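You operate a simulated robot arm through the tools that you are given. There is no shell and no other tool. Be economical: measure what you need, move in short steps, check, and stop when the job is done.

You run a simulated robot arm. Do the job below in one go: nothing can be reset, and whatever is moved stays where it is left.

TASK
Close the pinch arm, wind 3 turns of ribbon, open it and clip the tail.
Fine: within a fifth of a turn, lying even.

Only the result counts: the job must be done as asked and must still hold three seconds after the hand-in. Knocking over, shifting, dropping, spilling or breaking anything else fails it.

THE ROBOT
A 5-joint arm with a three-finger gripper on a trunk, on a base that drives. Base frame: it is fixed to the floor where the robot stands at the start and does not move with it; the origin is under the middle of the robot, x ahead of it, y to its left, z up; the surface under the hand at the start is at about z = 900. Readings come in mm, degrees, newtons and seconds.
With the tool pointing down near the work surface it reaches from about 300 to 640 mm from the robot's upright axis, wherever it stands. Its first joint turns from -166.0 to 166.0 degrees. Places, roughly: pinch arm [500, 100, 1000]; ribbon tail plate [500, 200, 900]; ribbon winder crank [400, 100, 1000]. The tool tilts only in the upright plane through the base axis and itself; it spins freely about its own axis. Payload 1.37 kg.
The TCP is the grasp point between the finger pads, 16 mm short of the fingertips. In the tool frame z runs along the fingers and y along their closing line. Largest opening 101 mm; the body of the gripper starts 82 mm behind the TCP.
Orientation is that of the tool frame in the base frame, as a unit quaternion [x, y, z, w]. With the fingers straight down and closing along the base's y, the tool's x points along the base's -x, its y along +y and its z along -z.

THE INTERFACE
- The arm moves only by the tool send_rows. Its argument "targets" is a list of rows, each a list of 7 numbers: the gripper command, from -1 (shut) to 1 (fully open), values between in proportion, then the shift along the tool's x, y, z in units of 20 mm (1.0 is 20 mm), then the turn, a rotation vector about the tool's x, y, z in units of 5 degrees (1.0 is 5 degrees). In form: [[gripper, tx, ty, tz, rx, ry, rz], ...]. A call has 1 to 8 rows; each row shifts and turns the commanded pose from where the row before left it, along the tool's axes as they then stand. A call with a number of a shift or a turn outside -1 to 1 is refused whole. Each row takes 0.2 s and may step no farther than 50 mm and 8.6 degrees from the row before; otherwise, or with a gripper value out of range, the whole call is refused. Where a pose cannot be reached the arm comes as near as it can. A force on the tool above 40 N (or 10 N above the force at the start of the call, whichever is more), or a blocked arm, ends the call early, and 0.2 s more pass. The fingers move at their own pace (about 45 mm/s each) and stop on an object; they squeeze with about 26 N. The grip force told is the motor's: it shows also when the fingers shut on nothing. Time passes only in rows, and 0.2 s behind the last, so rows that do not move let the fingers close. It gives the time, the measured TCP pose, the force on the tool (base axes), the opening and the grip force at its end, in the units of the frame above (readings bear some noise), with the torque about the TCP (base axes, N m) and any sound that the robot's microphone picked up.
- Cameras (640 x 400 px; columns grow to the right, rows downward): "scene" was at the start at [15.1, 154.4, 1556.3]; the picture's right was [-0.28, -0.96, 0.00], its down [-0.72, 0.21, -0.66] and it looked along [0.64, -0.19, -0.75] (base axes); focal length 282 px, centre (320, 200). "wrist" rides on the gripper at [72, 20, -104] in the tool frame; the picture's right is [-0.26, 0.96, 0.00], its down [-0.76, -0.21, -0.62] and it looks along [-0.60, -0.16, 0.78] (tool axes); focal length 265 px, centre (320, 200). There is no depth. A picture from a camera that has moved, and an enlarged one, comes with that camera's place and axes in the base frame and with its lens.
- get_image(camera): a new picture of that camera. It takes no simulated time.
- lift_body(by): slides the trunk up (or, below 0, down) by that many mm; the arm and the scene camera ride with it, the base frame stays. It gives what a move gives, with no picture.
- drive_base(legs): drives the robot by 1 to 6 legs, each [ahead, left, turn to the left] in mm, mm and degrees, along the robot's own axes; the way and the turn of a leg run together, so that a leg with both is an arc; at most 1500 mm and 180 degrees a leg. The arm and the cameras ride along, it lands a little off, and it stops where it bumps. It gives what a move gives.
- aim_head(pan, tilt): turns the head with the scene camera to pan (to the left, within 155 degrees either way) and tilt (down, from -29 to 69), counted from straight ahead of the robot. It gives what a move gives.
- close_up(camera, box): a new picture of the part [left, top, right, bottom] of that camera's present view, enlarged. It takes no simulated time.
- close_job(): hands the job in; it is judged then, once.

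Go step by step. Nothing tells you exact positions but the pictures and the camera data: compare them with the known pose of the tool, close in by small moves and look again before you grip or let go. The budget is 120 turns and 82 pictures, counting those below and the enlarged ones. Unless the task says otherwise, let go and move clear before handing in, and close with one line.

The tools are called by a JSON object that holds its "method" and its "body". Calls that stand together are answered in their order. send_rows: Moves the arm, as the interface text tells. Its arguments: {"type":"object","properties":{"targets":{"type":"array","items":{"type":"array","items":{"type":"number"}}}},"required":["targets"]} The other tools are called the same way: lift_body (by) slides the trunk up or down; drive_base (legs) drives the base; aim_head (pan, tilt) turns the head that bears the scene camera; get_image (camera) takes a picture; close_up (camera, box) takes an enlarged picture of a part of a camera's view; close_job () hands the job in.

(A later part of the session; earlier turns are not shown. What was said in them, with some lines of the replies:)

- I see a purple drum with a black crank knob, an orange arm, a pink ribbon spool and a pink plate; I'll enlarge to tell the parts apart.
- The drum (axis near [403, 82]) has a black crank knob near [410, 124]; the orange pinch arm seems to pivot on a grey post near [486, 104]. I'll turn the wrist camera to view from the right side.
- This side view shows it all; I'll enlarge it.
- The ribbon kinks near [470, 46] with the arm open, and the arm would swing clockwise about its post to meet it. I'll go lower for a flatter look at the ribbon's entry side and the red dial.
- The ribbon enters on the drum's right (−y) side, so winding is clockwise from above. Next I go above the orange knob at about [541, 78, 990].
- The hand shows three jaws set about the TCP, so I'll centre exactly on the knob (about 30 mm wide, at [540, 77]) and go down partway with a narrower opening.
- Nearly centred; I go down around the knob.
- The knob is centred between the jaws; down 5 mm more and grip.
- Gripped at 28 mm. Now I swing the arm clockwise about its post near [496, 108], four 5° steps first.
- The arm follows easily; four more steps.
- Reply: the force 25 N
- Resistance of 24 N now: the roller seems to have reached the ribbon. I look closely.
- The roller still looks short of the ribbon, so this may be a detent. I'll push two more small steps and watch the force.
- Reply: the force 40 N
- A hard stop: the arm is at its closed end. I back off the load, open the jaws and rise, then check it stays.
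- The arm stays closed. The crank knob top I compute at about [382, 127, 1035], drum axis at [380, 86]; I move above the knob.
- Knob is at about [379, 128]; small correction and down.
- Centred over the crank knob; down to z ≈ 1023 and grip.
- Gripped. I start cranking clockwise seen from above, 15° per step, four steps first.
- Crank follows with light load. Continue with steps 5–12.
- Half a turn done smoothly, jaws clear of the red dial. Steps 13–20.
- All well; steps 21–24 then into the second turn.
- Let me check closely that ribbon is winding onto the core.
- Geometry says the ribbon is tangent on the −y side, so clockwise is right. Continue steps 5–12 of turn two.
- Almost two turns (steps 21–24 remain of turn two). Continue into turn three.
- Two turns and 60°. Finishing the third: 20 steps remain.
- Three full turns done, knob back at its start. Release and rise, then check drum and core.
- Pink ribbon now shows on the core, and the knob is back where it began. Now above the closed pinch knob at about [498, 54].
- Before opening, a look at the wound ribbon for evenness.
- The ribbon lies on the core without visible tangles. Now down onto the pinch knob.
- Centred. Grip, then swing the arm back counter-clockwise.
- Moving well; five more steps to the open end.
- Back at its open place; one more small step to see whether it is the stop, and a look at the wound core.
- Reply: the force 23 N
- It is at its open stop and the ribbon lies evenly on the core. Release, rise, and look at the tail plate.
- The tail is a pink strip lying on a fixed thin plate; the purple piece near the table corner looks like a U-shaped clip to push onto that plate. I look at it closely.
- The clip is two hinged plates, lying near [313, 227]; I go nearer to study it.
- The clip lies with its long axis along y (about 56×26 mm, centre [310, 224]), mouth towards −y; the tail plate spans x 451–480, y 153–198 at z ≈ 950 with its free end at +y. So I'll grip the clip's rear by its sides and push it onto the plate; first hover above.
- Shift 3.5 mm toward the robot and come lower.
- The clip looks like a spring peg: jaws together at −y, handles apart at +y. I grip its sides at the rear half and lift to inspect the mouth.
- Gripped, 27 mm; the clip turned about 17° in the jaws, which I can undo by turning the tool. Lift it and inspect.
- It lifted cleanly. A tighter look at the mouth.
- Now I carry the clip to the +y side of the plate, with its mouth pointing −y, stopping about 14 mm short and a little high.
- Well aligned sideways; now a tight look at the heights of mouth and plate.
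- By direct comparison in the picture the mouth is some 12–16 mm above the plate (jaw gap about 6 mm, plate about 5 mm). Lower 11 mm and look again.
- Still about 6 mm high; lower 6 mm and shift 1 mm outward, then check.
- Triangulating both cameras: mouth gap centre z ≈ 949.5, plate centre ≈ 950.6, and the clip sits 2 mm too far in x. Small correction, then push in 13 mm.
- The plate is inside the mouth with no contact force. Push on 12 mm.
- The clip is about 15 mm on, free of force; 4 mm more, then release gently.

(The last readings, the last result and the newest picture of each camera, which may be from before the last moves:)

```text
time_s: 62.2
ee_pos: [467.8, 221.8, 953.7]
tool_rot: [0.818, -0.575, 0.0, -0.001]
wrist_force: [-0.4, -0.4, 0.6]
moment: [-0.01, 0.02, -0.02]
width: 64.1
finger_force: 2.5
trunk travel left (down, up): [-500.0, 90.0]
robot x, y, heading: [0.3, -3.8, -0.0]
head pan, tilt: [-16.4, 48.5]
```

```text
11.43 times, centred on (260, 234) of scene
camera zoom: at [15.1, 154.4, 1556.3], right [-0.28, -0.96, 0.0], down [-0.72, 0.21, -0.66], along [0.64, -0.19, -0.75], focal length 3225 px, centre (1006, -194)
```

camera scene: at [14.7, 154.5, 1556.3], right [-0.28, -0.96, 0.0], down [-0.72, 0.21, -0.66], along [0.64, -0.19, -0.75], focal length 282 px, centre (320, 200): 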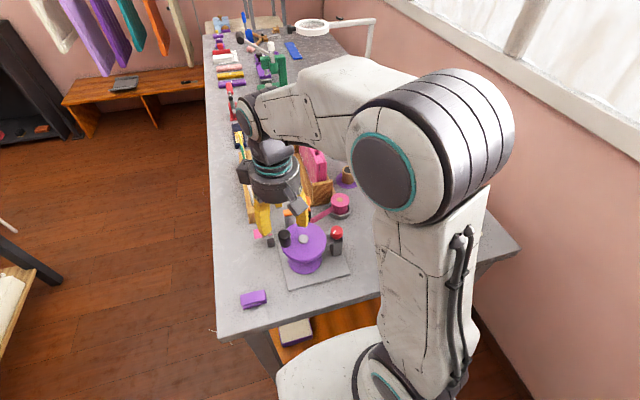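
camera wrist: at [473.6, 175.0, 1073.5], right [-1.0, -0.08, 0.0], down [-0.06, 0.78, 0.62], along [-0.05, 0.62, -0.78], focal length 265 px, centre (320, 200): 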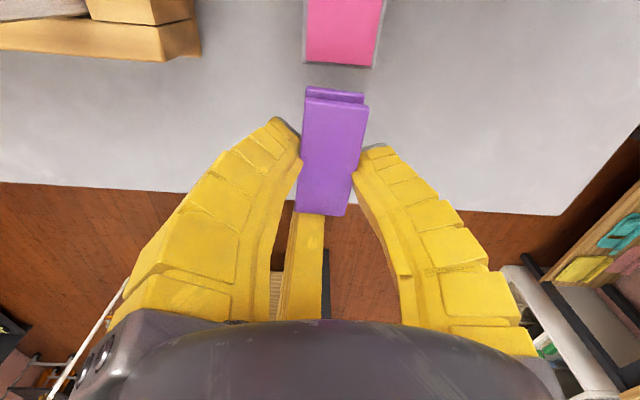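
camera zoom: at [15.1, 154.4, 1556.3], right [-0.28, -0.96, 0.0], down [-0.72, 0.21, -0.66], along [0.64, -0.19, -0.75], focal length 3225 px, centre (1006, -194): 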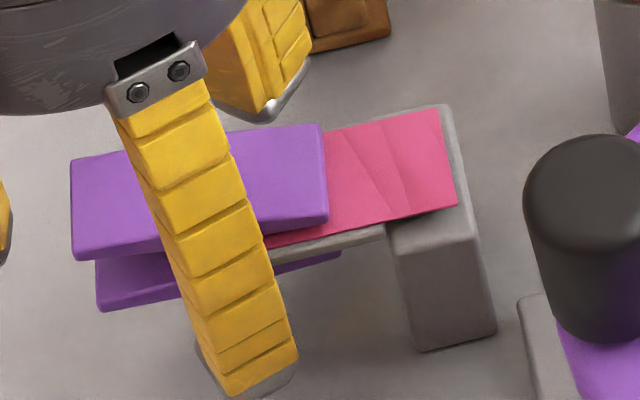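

Released, and the clip holds on the plate. Rise straight up and clear.

{"method": "send_rows", "body": {"targets": [[0.3, 0, 0, -0.5, 0, 0, 0], [0.3, 0, 0, -1, 0, 0, 0], [0.3, 0, 0, -1, 0, 0, 0], [0.3, 0, 0, -1, 0, 0, 0], [0.3, 0, 0, -1, 0, 0, 0], [0.3, 0, 0, -1, 0, 0, 0], [0.3, 0, 0, -1, 0, 0, 0]]}}

{"method": "close_up", "body": {"camera": "scene", "box": [220, 180, 380, 300]}}

{"method": "close_up", "body": {"camera": "scene", "box": [235, 217, 285, 252]}}

```text
time_s: 63.8
ee_pos: [466.8, 221.2, 1082.9]
tool_rot: [0.818, -0.575, 0.0, 0.001]
wrist_force: [0.6, -0.3, 0.0]
moment: [0.0, -0.01, -0.01]
width: 68.7
finger_force: 2.9
trunk travel left (down, up): [-500.0, 90.0]
robot x, y, heading: [-1.6, 0.8, 0.2]
head pan, tilt: [-16.4, 48.5]
```

```text
3.33 times, centred on (300, 240) of scene
camera zoom: at [15.0, 154.3, 1556.3], right [-0.28, -0.96, 0.0], down [-0.72, 0.21, -0.66], along [0.64, -0.19, -0.75], focal length 940 px, centre (387, 67)
```

zoom: 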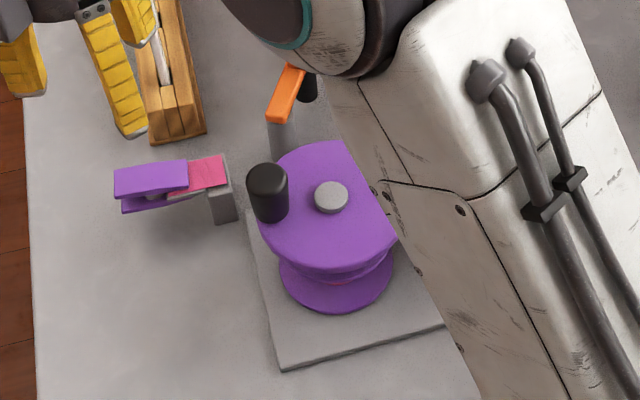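

```text
11.43 times, centred on (260, 234) of scene
camera zoom: at [15.0, 154.3, 1556.3], right [-0.28, -0.96, 0.0], down [-0.72, 0.21, -0.66], along [0.64, -0.19, -0.75], focal length 3225 px, centre (1006, -194)
```

zoom: 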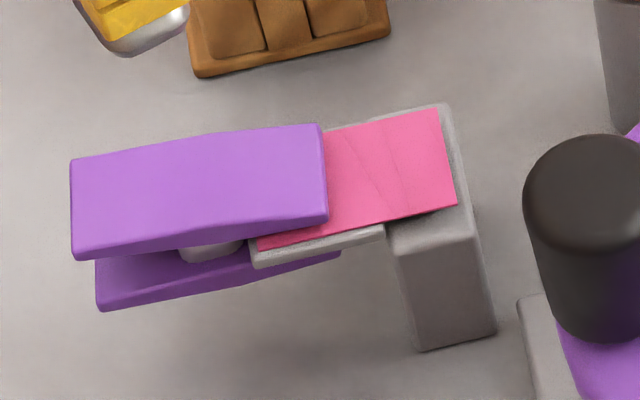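

The clip sits firmly over the tail plate, the pinch arm is open, the crank is back at its starting place and the hand is clear, so I hand in.

{"method": "close_job", "body": {}}

```text
The job is handed in.
```

I closed the pinch arm to its stop, wound 3 clockwise turns of ribbon onto the drum, swung the arm back open, and clipped the tail to its plate. In the pictures the ribbon looks even on the core, the crank is back at its starting angle and the clip is holding. The job is handed in, but no verdict came back.
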